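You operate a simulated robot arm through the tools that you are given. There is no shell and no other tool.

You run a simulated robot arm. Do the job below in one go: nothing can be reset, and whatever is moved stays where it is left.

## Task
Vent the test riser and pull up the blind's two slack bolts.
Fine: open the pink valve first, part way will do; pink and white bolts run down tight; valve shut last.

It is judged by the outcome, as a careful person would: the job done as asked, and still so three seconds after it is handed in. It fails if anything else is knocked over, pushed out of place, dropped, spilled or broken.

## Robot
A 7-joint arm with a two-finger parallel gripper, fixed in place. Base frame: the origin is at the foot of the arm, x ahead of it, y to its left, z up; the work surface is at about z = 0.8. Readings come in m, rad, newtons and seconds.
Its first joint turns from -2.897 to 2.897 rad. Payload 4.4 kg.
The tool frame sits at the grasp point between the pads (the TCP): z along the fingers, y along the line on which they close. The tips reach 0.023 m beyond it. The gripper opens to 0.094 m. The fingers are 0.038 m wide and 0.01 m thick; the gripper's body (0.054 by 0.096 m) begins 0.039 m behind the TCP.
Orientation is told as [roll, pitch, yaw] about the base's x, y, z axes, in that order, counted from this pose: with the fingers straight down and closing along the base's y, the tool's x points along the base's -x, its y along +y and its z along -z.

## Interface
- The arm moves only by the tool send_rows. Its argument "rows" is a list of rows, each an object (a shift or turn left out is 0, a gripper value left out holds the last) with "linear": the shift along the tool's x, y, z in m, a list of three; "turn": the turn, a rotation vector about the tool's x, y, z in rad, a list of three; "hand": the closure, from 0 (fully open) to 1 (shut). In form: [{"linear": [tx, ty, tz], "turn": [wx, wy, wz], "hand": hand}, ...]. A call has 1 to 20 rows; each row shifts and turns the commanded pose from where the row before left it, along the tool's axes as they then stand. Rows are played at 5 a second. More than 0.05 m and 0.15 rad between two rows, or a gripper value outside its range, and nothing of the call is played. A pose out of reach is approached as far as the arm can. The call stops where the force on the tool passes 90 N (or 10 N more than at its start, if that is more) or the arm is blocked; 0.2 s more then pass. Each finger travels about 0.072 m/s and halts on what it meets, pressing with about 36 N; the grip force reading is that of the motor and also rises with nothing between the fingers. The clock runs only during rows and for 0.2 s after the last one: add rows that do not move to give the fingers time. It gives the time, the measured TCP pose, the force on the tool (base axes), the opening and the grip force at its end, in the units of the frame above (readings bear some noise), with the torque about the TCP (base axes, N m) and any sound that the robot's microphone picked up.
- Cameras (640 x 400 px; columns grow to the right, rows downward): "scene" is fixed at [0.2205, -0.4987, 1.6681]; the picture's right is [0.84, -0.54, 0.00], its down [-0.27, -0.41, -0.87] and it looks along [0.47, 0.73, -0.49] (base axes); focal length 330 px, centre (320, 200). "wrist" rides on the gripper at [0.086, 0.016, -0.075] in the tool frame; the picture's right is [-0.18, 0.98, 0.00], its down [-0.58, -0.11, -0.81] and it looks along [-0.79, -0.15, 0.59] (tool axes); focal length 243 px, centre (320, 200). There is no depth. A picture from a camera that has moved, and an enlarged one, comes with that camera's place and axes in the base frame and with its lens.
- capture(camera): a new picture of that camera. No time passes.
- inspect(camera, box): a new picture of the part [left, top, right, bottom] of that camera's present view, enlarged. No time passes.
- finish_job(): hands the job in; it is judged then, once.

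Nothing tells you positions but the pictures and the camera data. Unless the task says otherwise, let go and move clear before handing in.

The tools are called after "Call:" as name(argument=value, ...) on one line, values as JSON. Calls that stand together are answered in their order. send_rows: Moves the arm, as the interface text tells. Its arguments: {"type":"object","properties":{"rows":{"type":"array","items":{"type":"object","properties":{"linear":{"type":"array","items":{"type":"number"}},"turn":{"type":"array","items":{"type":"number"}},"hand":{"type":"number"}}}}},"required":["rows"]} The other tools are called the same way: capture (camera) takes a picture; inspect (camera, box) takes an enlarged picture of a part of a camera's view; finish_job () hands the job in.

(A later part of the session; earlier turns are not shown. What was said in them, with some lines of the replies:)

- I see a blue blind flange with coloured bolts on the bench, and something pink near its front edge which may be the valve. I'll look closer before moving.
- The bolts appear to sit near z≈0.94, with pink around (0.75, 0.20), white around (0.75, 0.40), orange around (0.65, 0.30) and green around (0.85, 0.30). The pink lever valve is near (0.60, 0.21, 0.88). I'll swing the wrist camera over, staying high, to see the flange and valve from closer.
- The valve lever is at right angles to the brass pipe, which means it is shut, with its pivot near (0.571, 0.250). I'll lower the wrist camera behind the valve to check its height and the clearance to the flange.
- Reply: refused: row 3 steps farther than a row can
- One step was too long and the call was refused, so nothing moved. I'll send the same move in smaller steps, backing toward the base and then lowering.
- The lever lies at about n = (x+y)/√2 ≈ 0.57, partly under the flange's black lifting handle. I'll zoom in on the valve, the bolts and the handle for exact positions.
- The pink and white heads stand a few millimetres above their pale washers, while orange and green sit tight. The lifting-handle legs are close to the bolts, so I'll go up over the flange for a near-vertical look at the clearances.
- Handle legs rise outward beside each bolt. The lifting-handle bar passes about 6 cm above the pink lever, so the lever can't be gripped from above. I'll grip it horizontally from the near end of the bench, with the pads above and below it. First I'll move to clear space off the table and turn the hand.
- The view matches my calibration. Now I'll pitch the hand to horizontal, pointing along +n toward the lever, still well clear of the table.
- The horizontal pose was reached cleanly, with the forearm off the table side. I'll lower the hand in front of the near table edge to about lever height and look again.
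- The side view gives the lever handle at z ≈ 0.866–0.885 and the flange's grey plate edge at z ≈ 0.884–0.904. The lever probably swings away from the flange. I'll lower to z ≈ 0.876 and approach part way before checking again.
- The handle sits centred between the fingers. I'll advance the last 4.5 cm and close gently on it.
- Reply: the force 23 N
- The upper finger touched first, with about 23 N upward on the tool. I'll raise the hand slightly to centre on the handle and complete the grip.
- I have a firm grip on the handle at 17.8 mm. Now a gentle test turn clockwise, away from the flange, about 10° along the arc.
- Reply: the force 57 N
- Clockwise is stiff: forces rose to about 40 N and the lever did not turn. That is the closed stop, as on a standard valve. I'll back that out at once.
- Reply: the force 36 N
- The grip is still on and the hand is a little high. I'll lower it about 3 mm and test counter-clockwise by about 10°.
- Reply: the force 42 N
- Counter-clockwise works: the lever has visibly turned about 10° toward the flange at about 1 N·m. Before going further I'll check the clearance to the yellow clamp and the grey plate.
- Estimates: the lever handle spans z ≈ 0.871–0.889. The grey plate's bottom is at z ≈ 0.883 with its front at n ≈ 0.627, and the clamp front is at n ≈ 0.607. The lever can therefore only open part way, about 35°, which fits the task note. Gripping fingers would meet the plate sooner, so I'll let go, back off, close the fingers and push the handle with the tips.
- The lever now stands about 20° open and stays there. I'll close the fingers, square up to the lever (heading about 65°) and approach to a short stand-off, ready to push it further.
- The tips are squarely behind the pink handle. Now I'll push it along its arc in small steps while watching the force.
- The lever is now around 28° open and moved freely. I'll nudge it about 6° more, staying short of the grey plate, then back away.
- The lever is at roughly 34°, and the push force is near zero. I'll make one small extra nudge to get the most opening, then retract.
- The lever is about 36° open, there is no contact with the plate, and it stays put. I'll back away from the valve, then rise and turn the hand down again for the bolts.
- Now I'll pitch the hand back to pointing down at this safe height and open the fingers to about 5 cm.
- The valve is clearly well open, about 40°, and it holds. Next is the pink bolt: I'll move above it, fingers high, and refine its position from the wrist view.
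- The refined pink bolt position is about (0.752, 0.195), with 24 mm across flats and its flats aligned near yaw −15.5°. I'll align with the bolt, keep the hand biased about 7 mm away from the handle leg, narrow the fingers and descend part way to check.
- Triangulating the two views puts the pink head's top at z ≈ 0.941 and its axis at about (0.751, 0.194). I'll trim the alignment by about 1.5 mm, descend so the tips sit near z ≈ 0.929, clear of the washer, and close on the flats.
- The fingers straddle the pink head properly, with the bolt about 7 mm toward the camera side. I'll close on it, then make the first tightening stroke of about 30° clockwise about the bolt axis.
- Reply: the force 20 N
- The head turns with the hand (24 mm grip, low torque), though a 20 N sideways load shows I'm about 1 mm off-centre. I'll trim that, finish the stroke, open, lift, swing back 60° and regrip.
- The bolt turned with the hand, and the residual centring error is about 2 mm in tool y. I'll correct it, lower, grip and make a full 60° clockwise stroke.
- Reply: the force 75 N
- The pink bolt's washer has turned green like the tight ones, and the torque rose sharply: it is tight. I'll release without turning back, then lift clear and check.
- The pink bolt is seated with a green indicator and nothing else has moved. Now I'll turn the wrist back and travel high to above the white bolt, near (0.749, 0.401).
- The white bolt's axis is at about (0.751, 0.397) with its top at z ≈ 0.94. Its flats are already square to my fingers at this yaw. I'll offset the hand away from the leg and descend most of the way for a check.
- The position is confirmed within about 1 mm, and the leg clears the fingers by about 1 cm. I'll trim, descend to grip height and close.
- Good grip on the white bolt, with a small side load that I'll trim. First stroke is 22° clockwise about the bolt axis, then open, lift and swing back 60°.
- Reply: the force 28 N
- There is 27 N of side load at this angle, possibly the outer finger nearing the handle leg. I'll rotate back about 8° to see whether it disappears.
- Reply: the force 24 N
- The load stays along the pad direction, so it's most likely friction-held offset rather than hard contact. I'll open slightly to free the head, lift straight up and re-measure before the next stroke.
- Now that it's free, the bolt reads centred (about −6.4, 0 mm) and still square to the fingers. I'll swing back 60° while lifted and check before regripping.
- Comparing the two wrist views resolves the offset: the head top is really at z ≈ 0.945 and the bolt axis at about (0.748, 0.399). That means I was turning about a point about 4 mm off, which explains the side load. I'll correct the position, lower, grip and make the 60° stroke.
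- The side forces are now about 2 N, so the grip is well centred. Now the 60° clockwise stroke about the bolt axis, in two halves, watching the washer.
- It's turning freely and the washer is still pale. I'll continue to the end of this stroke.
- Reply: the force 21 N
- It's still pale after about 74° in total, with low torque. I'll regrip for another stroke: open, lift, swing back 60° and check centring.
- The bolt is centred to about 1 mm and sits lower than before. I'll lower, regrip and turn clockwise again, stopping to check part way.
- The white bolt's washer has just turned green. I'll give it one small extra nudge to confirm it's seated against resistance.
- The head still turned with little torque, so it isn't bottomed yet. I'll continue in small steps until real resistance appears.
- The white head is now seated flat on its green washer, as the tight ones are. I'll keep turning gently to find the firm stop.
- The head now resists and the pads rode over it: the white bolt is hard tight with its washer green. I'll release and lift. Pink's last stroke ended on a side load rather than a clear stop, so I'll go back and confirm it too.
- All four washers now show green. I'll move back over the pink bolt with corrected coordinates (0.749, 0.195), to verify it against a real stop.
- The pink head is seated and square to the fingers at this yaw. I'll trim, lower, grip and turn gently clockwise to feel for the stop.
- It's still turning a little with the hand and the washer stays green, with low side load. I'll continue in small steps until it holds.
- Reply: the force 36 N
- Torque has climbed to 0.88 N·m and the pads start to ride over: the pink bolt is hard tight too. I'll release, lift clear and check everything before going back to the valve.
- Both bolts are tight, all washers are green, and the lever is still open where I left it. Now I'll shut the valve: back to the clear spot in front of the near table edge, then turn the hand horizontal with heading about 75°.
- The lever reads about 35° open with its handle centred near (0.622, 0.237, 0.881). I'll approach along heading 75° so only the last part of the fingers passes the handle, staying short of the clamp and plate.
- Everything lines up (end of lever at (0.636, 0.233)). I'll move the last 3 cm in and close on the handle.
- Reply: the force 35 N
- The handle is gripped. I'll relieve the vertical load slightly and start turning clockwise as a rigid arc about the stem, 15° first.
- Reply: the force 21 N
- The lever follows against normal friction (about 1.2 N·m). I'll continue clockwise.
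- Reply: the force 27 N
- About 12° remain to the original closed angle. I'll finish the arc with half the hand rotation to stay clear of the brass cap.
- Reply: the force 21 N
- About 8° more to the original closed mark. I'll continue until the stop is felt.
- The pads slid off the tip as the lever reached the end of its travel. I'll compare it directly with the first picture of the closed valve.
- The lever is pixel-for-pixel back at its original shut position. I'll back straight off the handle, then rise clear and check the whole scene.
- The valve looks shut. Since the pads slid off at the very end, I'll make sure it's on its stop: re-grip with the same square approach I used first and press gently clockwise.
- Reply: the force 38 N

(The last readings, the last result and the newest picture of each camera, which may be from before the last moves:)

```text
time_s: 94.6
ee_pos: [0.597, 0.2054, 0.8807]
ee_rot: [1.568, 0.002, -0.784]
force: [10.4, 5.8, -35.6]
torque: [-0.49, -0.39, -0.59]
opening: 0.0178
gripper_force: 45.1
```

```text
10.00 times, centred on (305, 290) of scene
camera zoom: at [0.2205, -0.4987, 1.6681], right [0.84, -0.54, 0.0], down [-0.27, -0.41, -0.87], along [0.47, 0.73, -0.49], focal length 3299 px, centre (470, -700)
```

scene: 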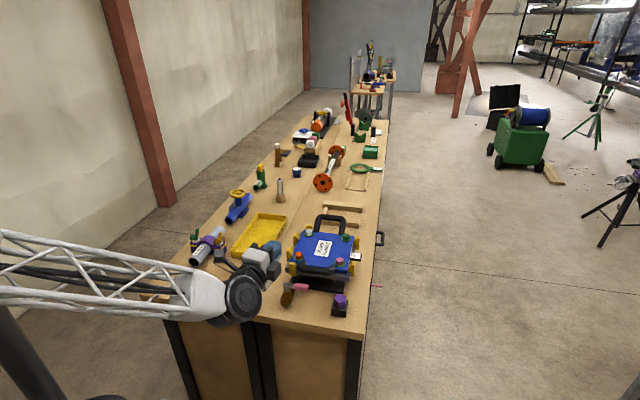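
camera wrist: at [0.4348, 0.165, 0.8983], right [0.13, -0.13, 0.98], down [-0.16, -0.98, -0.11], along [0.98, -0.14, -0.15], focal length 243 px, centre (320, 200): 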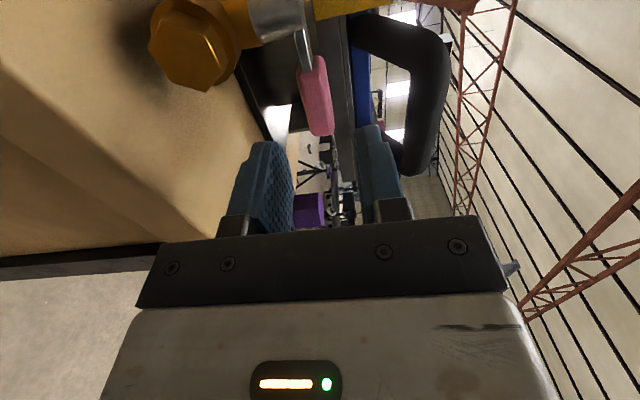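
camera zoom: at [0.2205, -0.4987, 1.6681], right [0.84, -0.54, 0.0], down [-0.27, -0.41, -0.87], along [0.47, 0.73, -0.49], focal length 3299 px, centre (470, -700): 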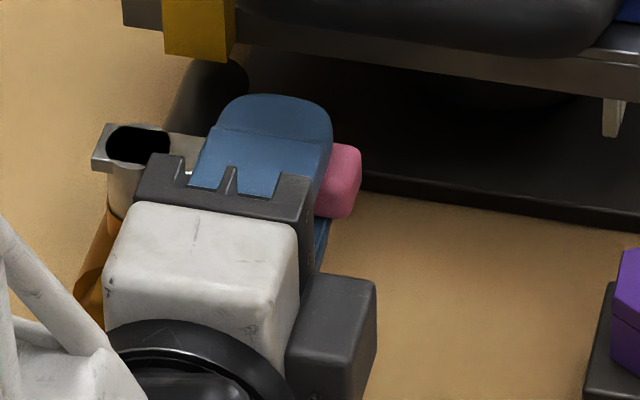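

Call:
send_rows(rows=[{"linear": [0, -0.002, 0]}, {"linear": [0.0002, 0, -0.0015], "turn": [0, -0.025, 0]}, {"linear": [0.0002, 0, -0.0015], "turn": [0, -0.025, 0]}, {}])

Call:
inspect(camera="scene", box=[280, 270, 330, 310])

```text
time_s: 95.6
ee_pos: [0.596, 0.2041, 0.8802]
ee_rot: [1.572, 0.0, -0.834]
force: [19.7, 19.2, -25.8]
torque: [-0.05, 0.11, 0.55]
opening: 0.0179
gripper_force: 45.2
```

```text
10.00 times, centred on (305, 290) of scene
camera zoom: at [0.2205, -0.4987, 1.6681], right [0.84, -0.54, 0.0], down [-0.27, -0.41, -0.87], along [0.47, 0.73, -0.49], focal length 3299 px, centre (470, -700)
```

zoom: 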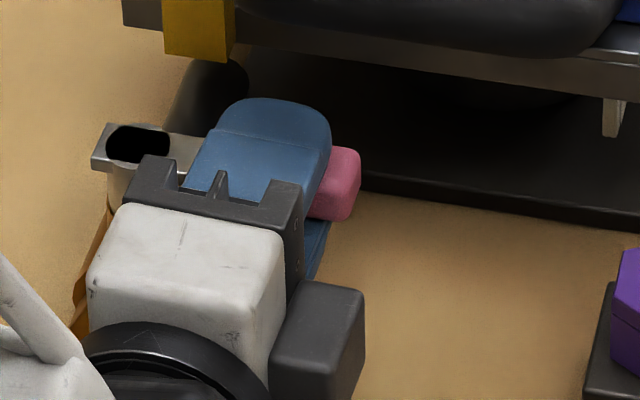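

Call:
send_rows(rows=[{"linear": [0.0002, 0, -0.002], "turn": [0, -0.02, 0]}, {}])

Call:
inspect(camera="scene", box=[280, 270, 330, 310])

```text
time_s: 96.2
ee_pos: [0.5938, 0.2024, 0.8799]
ee_rot: [1.572, -0.001, -0.854]
force: [-0.5, -2.7, -8.4]
torque: [-0.12, 0.12, 0.92]
opening: 0.0179
gripper_force: 45.0
```

```text
10.00 times, centred on (305, 290) of scene
camera zoom: at [0.2205, -0.4987, 1.6681], right [0.84, -0.54, 0.0], down [-0.27, -0.41, -0.87], along [0.47, 0.73, -0.49], focal length 3299 px, centre (470, -700)
```

zoom: 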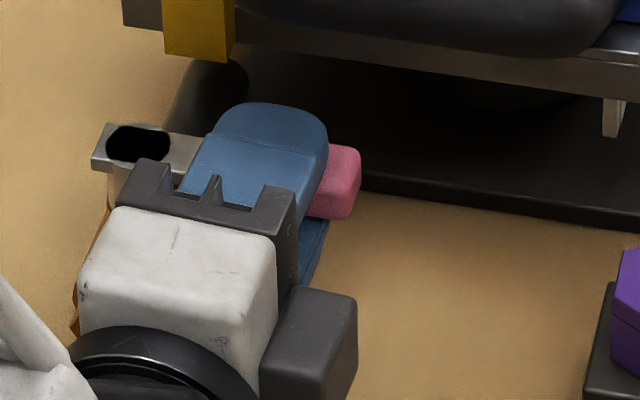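

The lever doesn't move any further: the pads slid on the handle, so the valve is hard on its closed stop. I'll open, back straight out and rise clear.

Call:
send_rows(rows=[{"hand": 0.6}, {}, {}, {"linear": [0, 0, -0.02]}, {"linear": [0, 0, -0.04]}, {"linear": [0, 0, -0.04]}, {"linear": [0, 0, -0.03]}, {"linear": [0, 0.045, 0]}, {"linear": [0, 0.045, 0]}, {"linear": [0, 0.045, 0]}, {"linear": [0, 0.045, 0]}, {"linear": [0, 0.045, 0]}, {"linear": [0, 0.045, 0]}, {}])

Call:
inspect(camera="scene", box=[280, 270, 330, 310])

Call:
inspect(camera="scene", box=[260, 200, 400, 330])

Call:
capture(camera="scene")

```text
time_s: 99.2
ee_pos: [0.4958, 0.1171, 1.1518]
ee_rot: [1.571, -0.001, -0.854]
force: [0.3, -0.1, -1.1]
torque: [0.01, 0.02, -0.02]
opening: 0.0379
gripper_force: 0.2
```

```text
10.00 times, centred on (305, 290) of scene
camera zoom: at [0.2205, -0.4987, 1.6681], right [0.84, -0.54, 0.0], down [-0.27, -0.41, -0.87], along [0.47, 0.73, -0.49], focal length 3299 px, centre (470, -700)
```

zoom: 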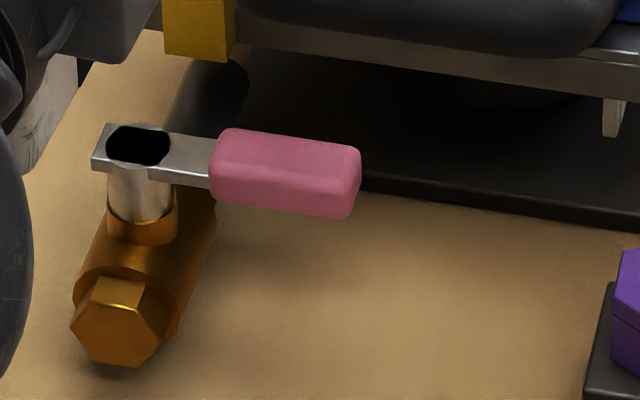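

```text
3.08 times, centred on (330, 265) of scene
camera zoom: at [0.2205, -0.4987, 1.6681], right [0.84, -0.54, 0.0], down [-0.27, -0.41, -0.87], along [0.47, 0.73, -0.49], focal length 1015 px, centre (289, 0)
```

zoom: 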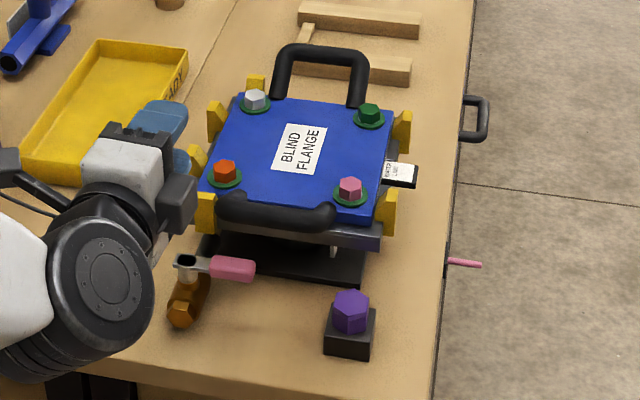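

```text
taken
```

scene: 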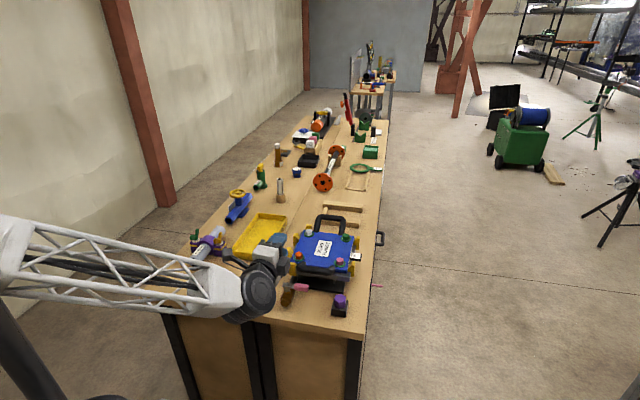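

The pink valve is shut at its original closed position, and the pink and white bolts are seated with green washers like the other two. Nothing else has moved and the arm is clear, so I'm handing in the job.

Call:
finish_job()

```text
The job is handed in.
```

The riser valve was opened, both slack bolts were run down tight, and the valve was shut again, in that order. The job is handed in.

- **Valve:** I opened the pink lever about 35–40°, as far as it goes before its handle meets the flange's grey plate. After the bolts were done I turned it back and pressed until it would go no further. It now sits where it was at the start.
- **No vent sound:** The microphone reported nothing while the valve was open, so I can't confirm from sound that the riser vented.
- **Pink bolt:** It first showed a green washer after about 90°, but that stroke ended on a side load rather than a clear stop. I went back and turned it a little further until it resisted, at about 0.9 N·m.
- **White bolt:** I turned it until it resisted and the pads slipped on the head; its washer is green.

All four washers are green in the last picture. The flange and the other items on the bench look undisturbed. The arm is raised clear with nothing in the gripper.
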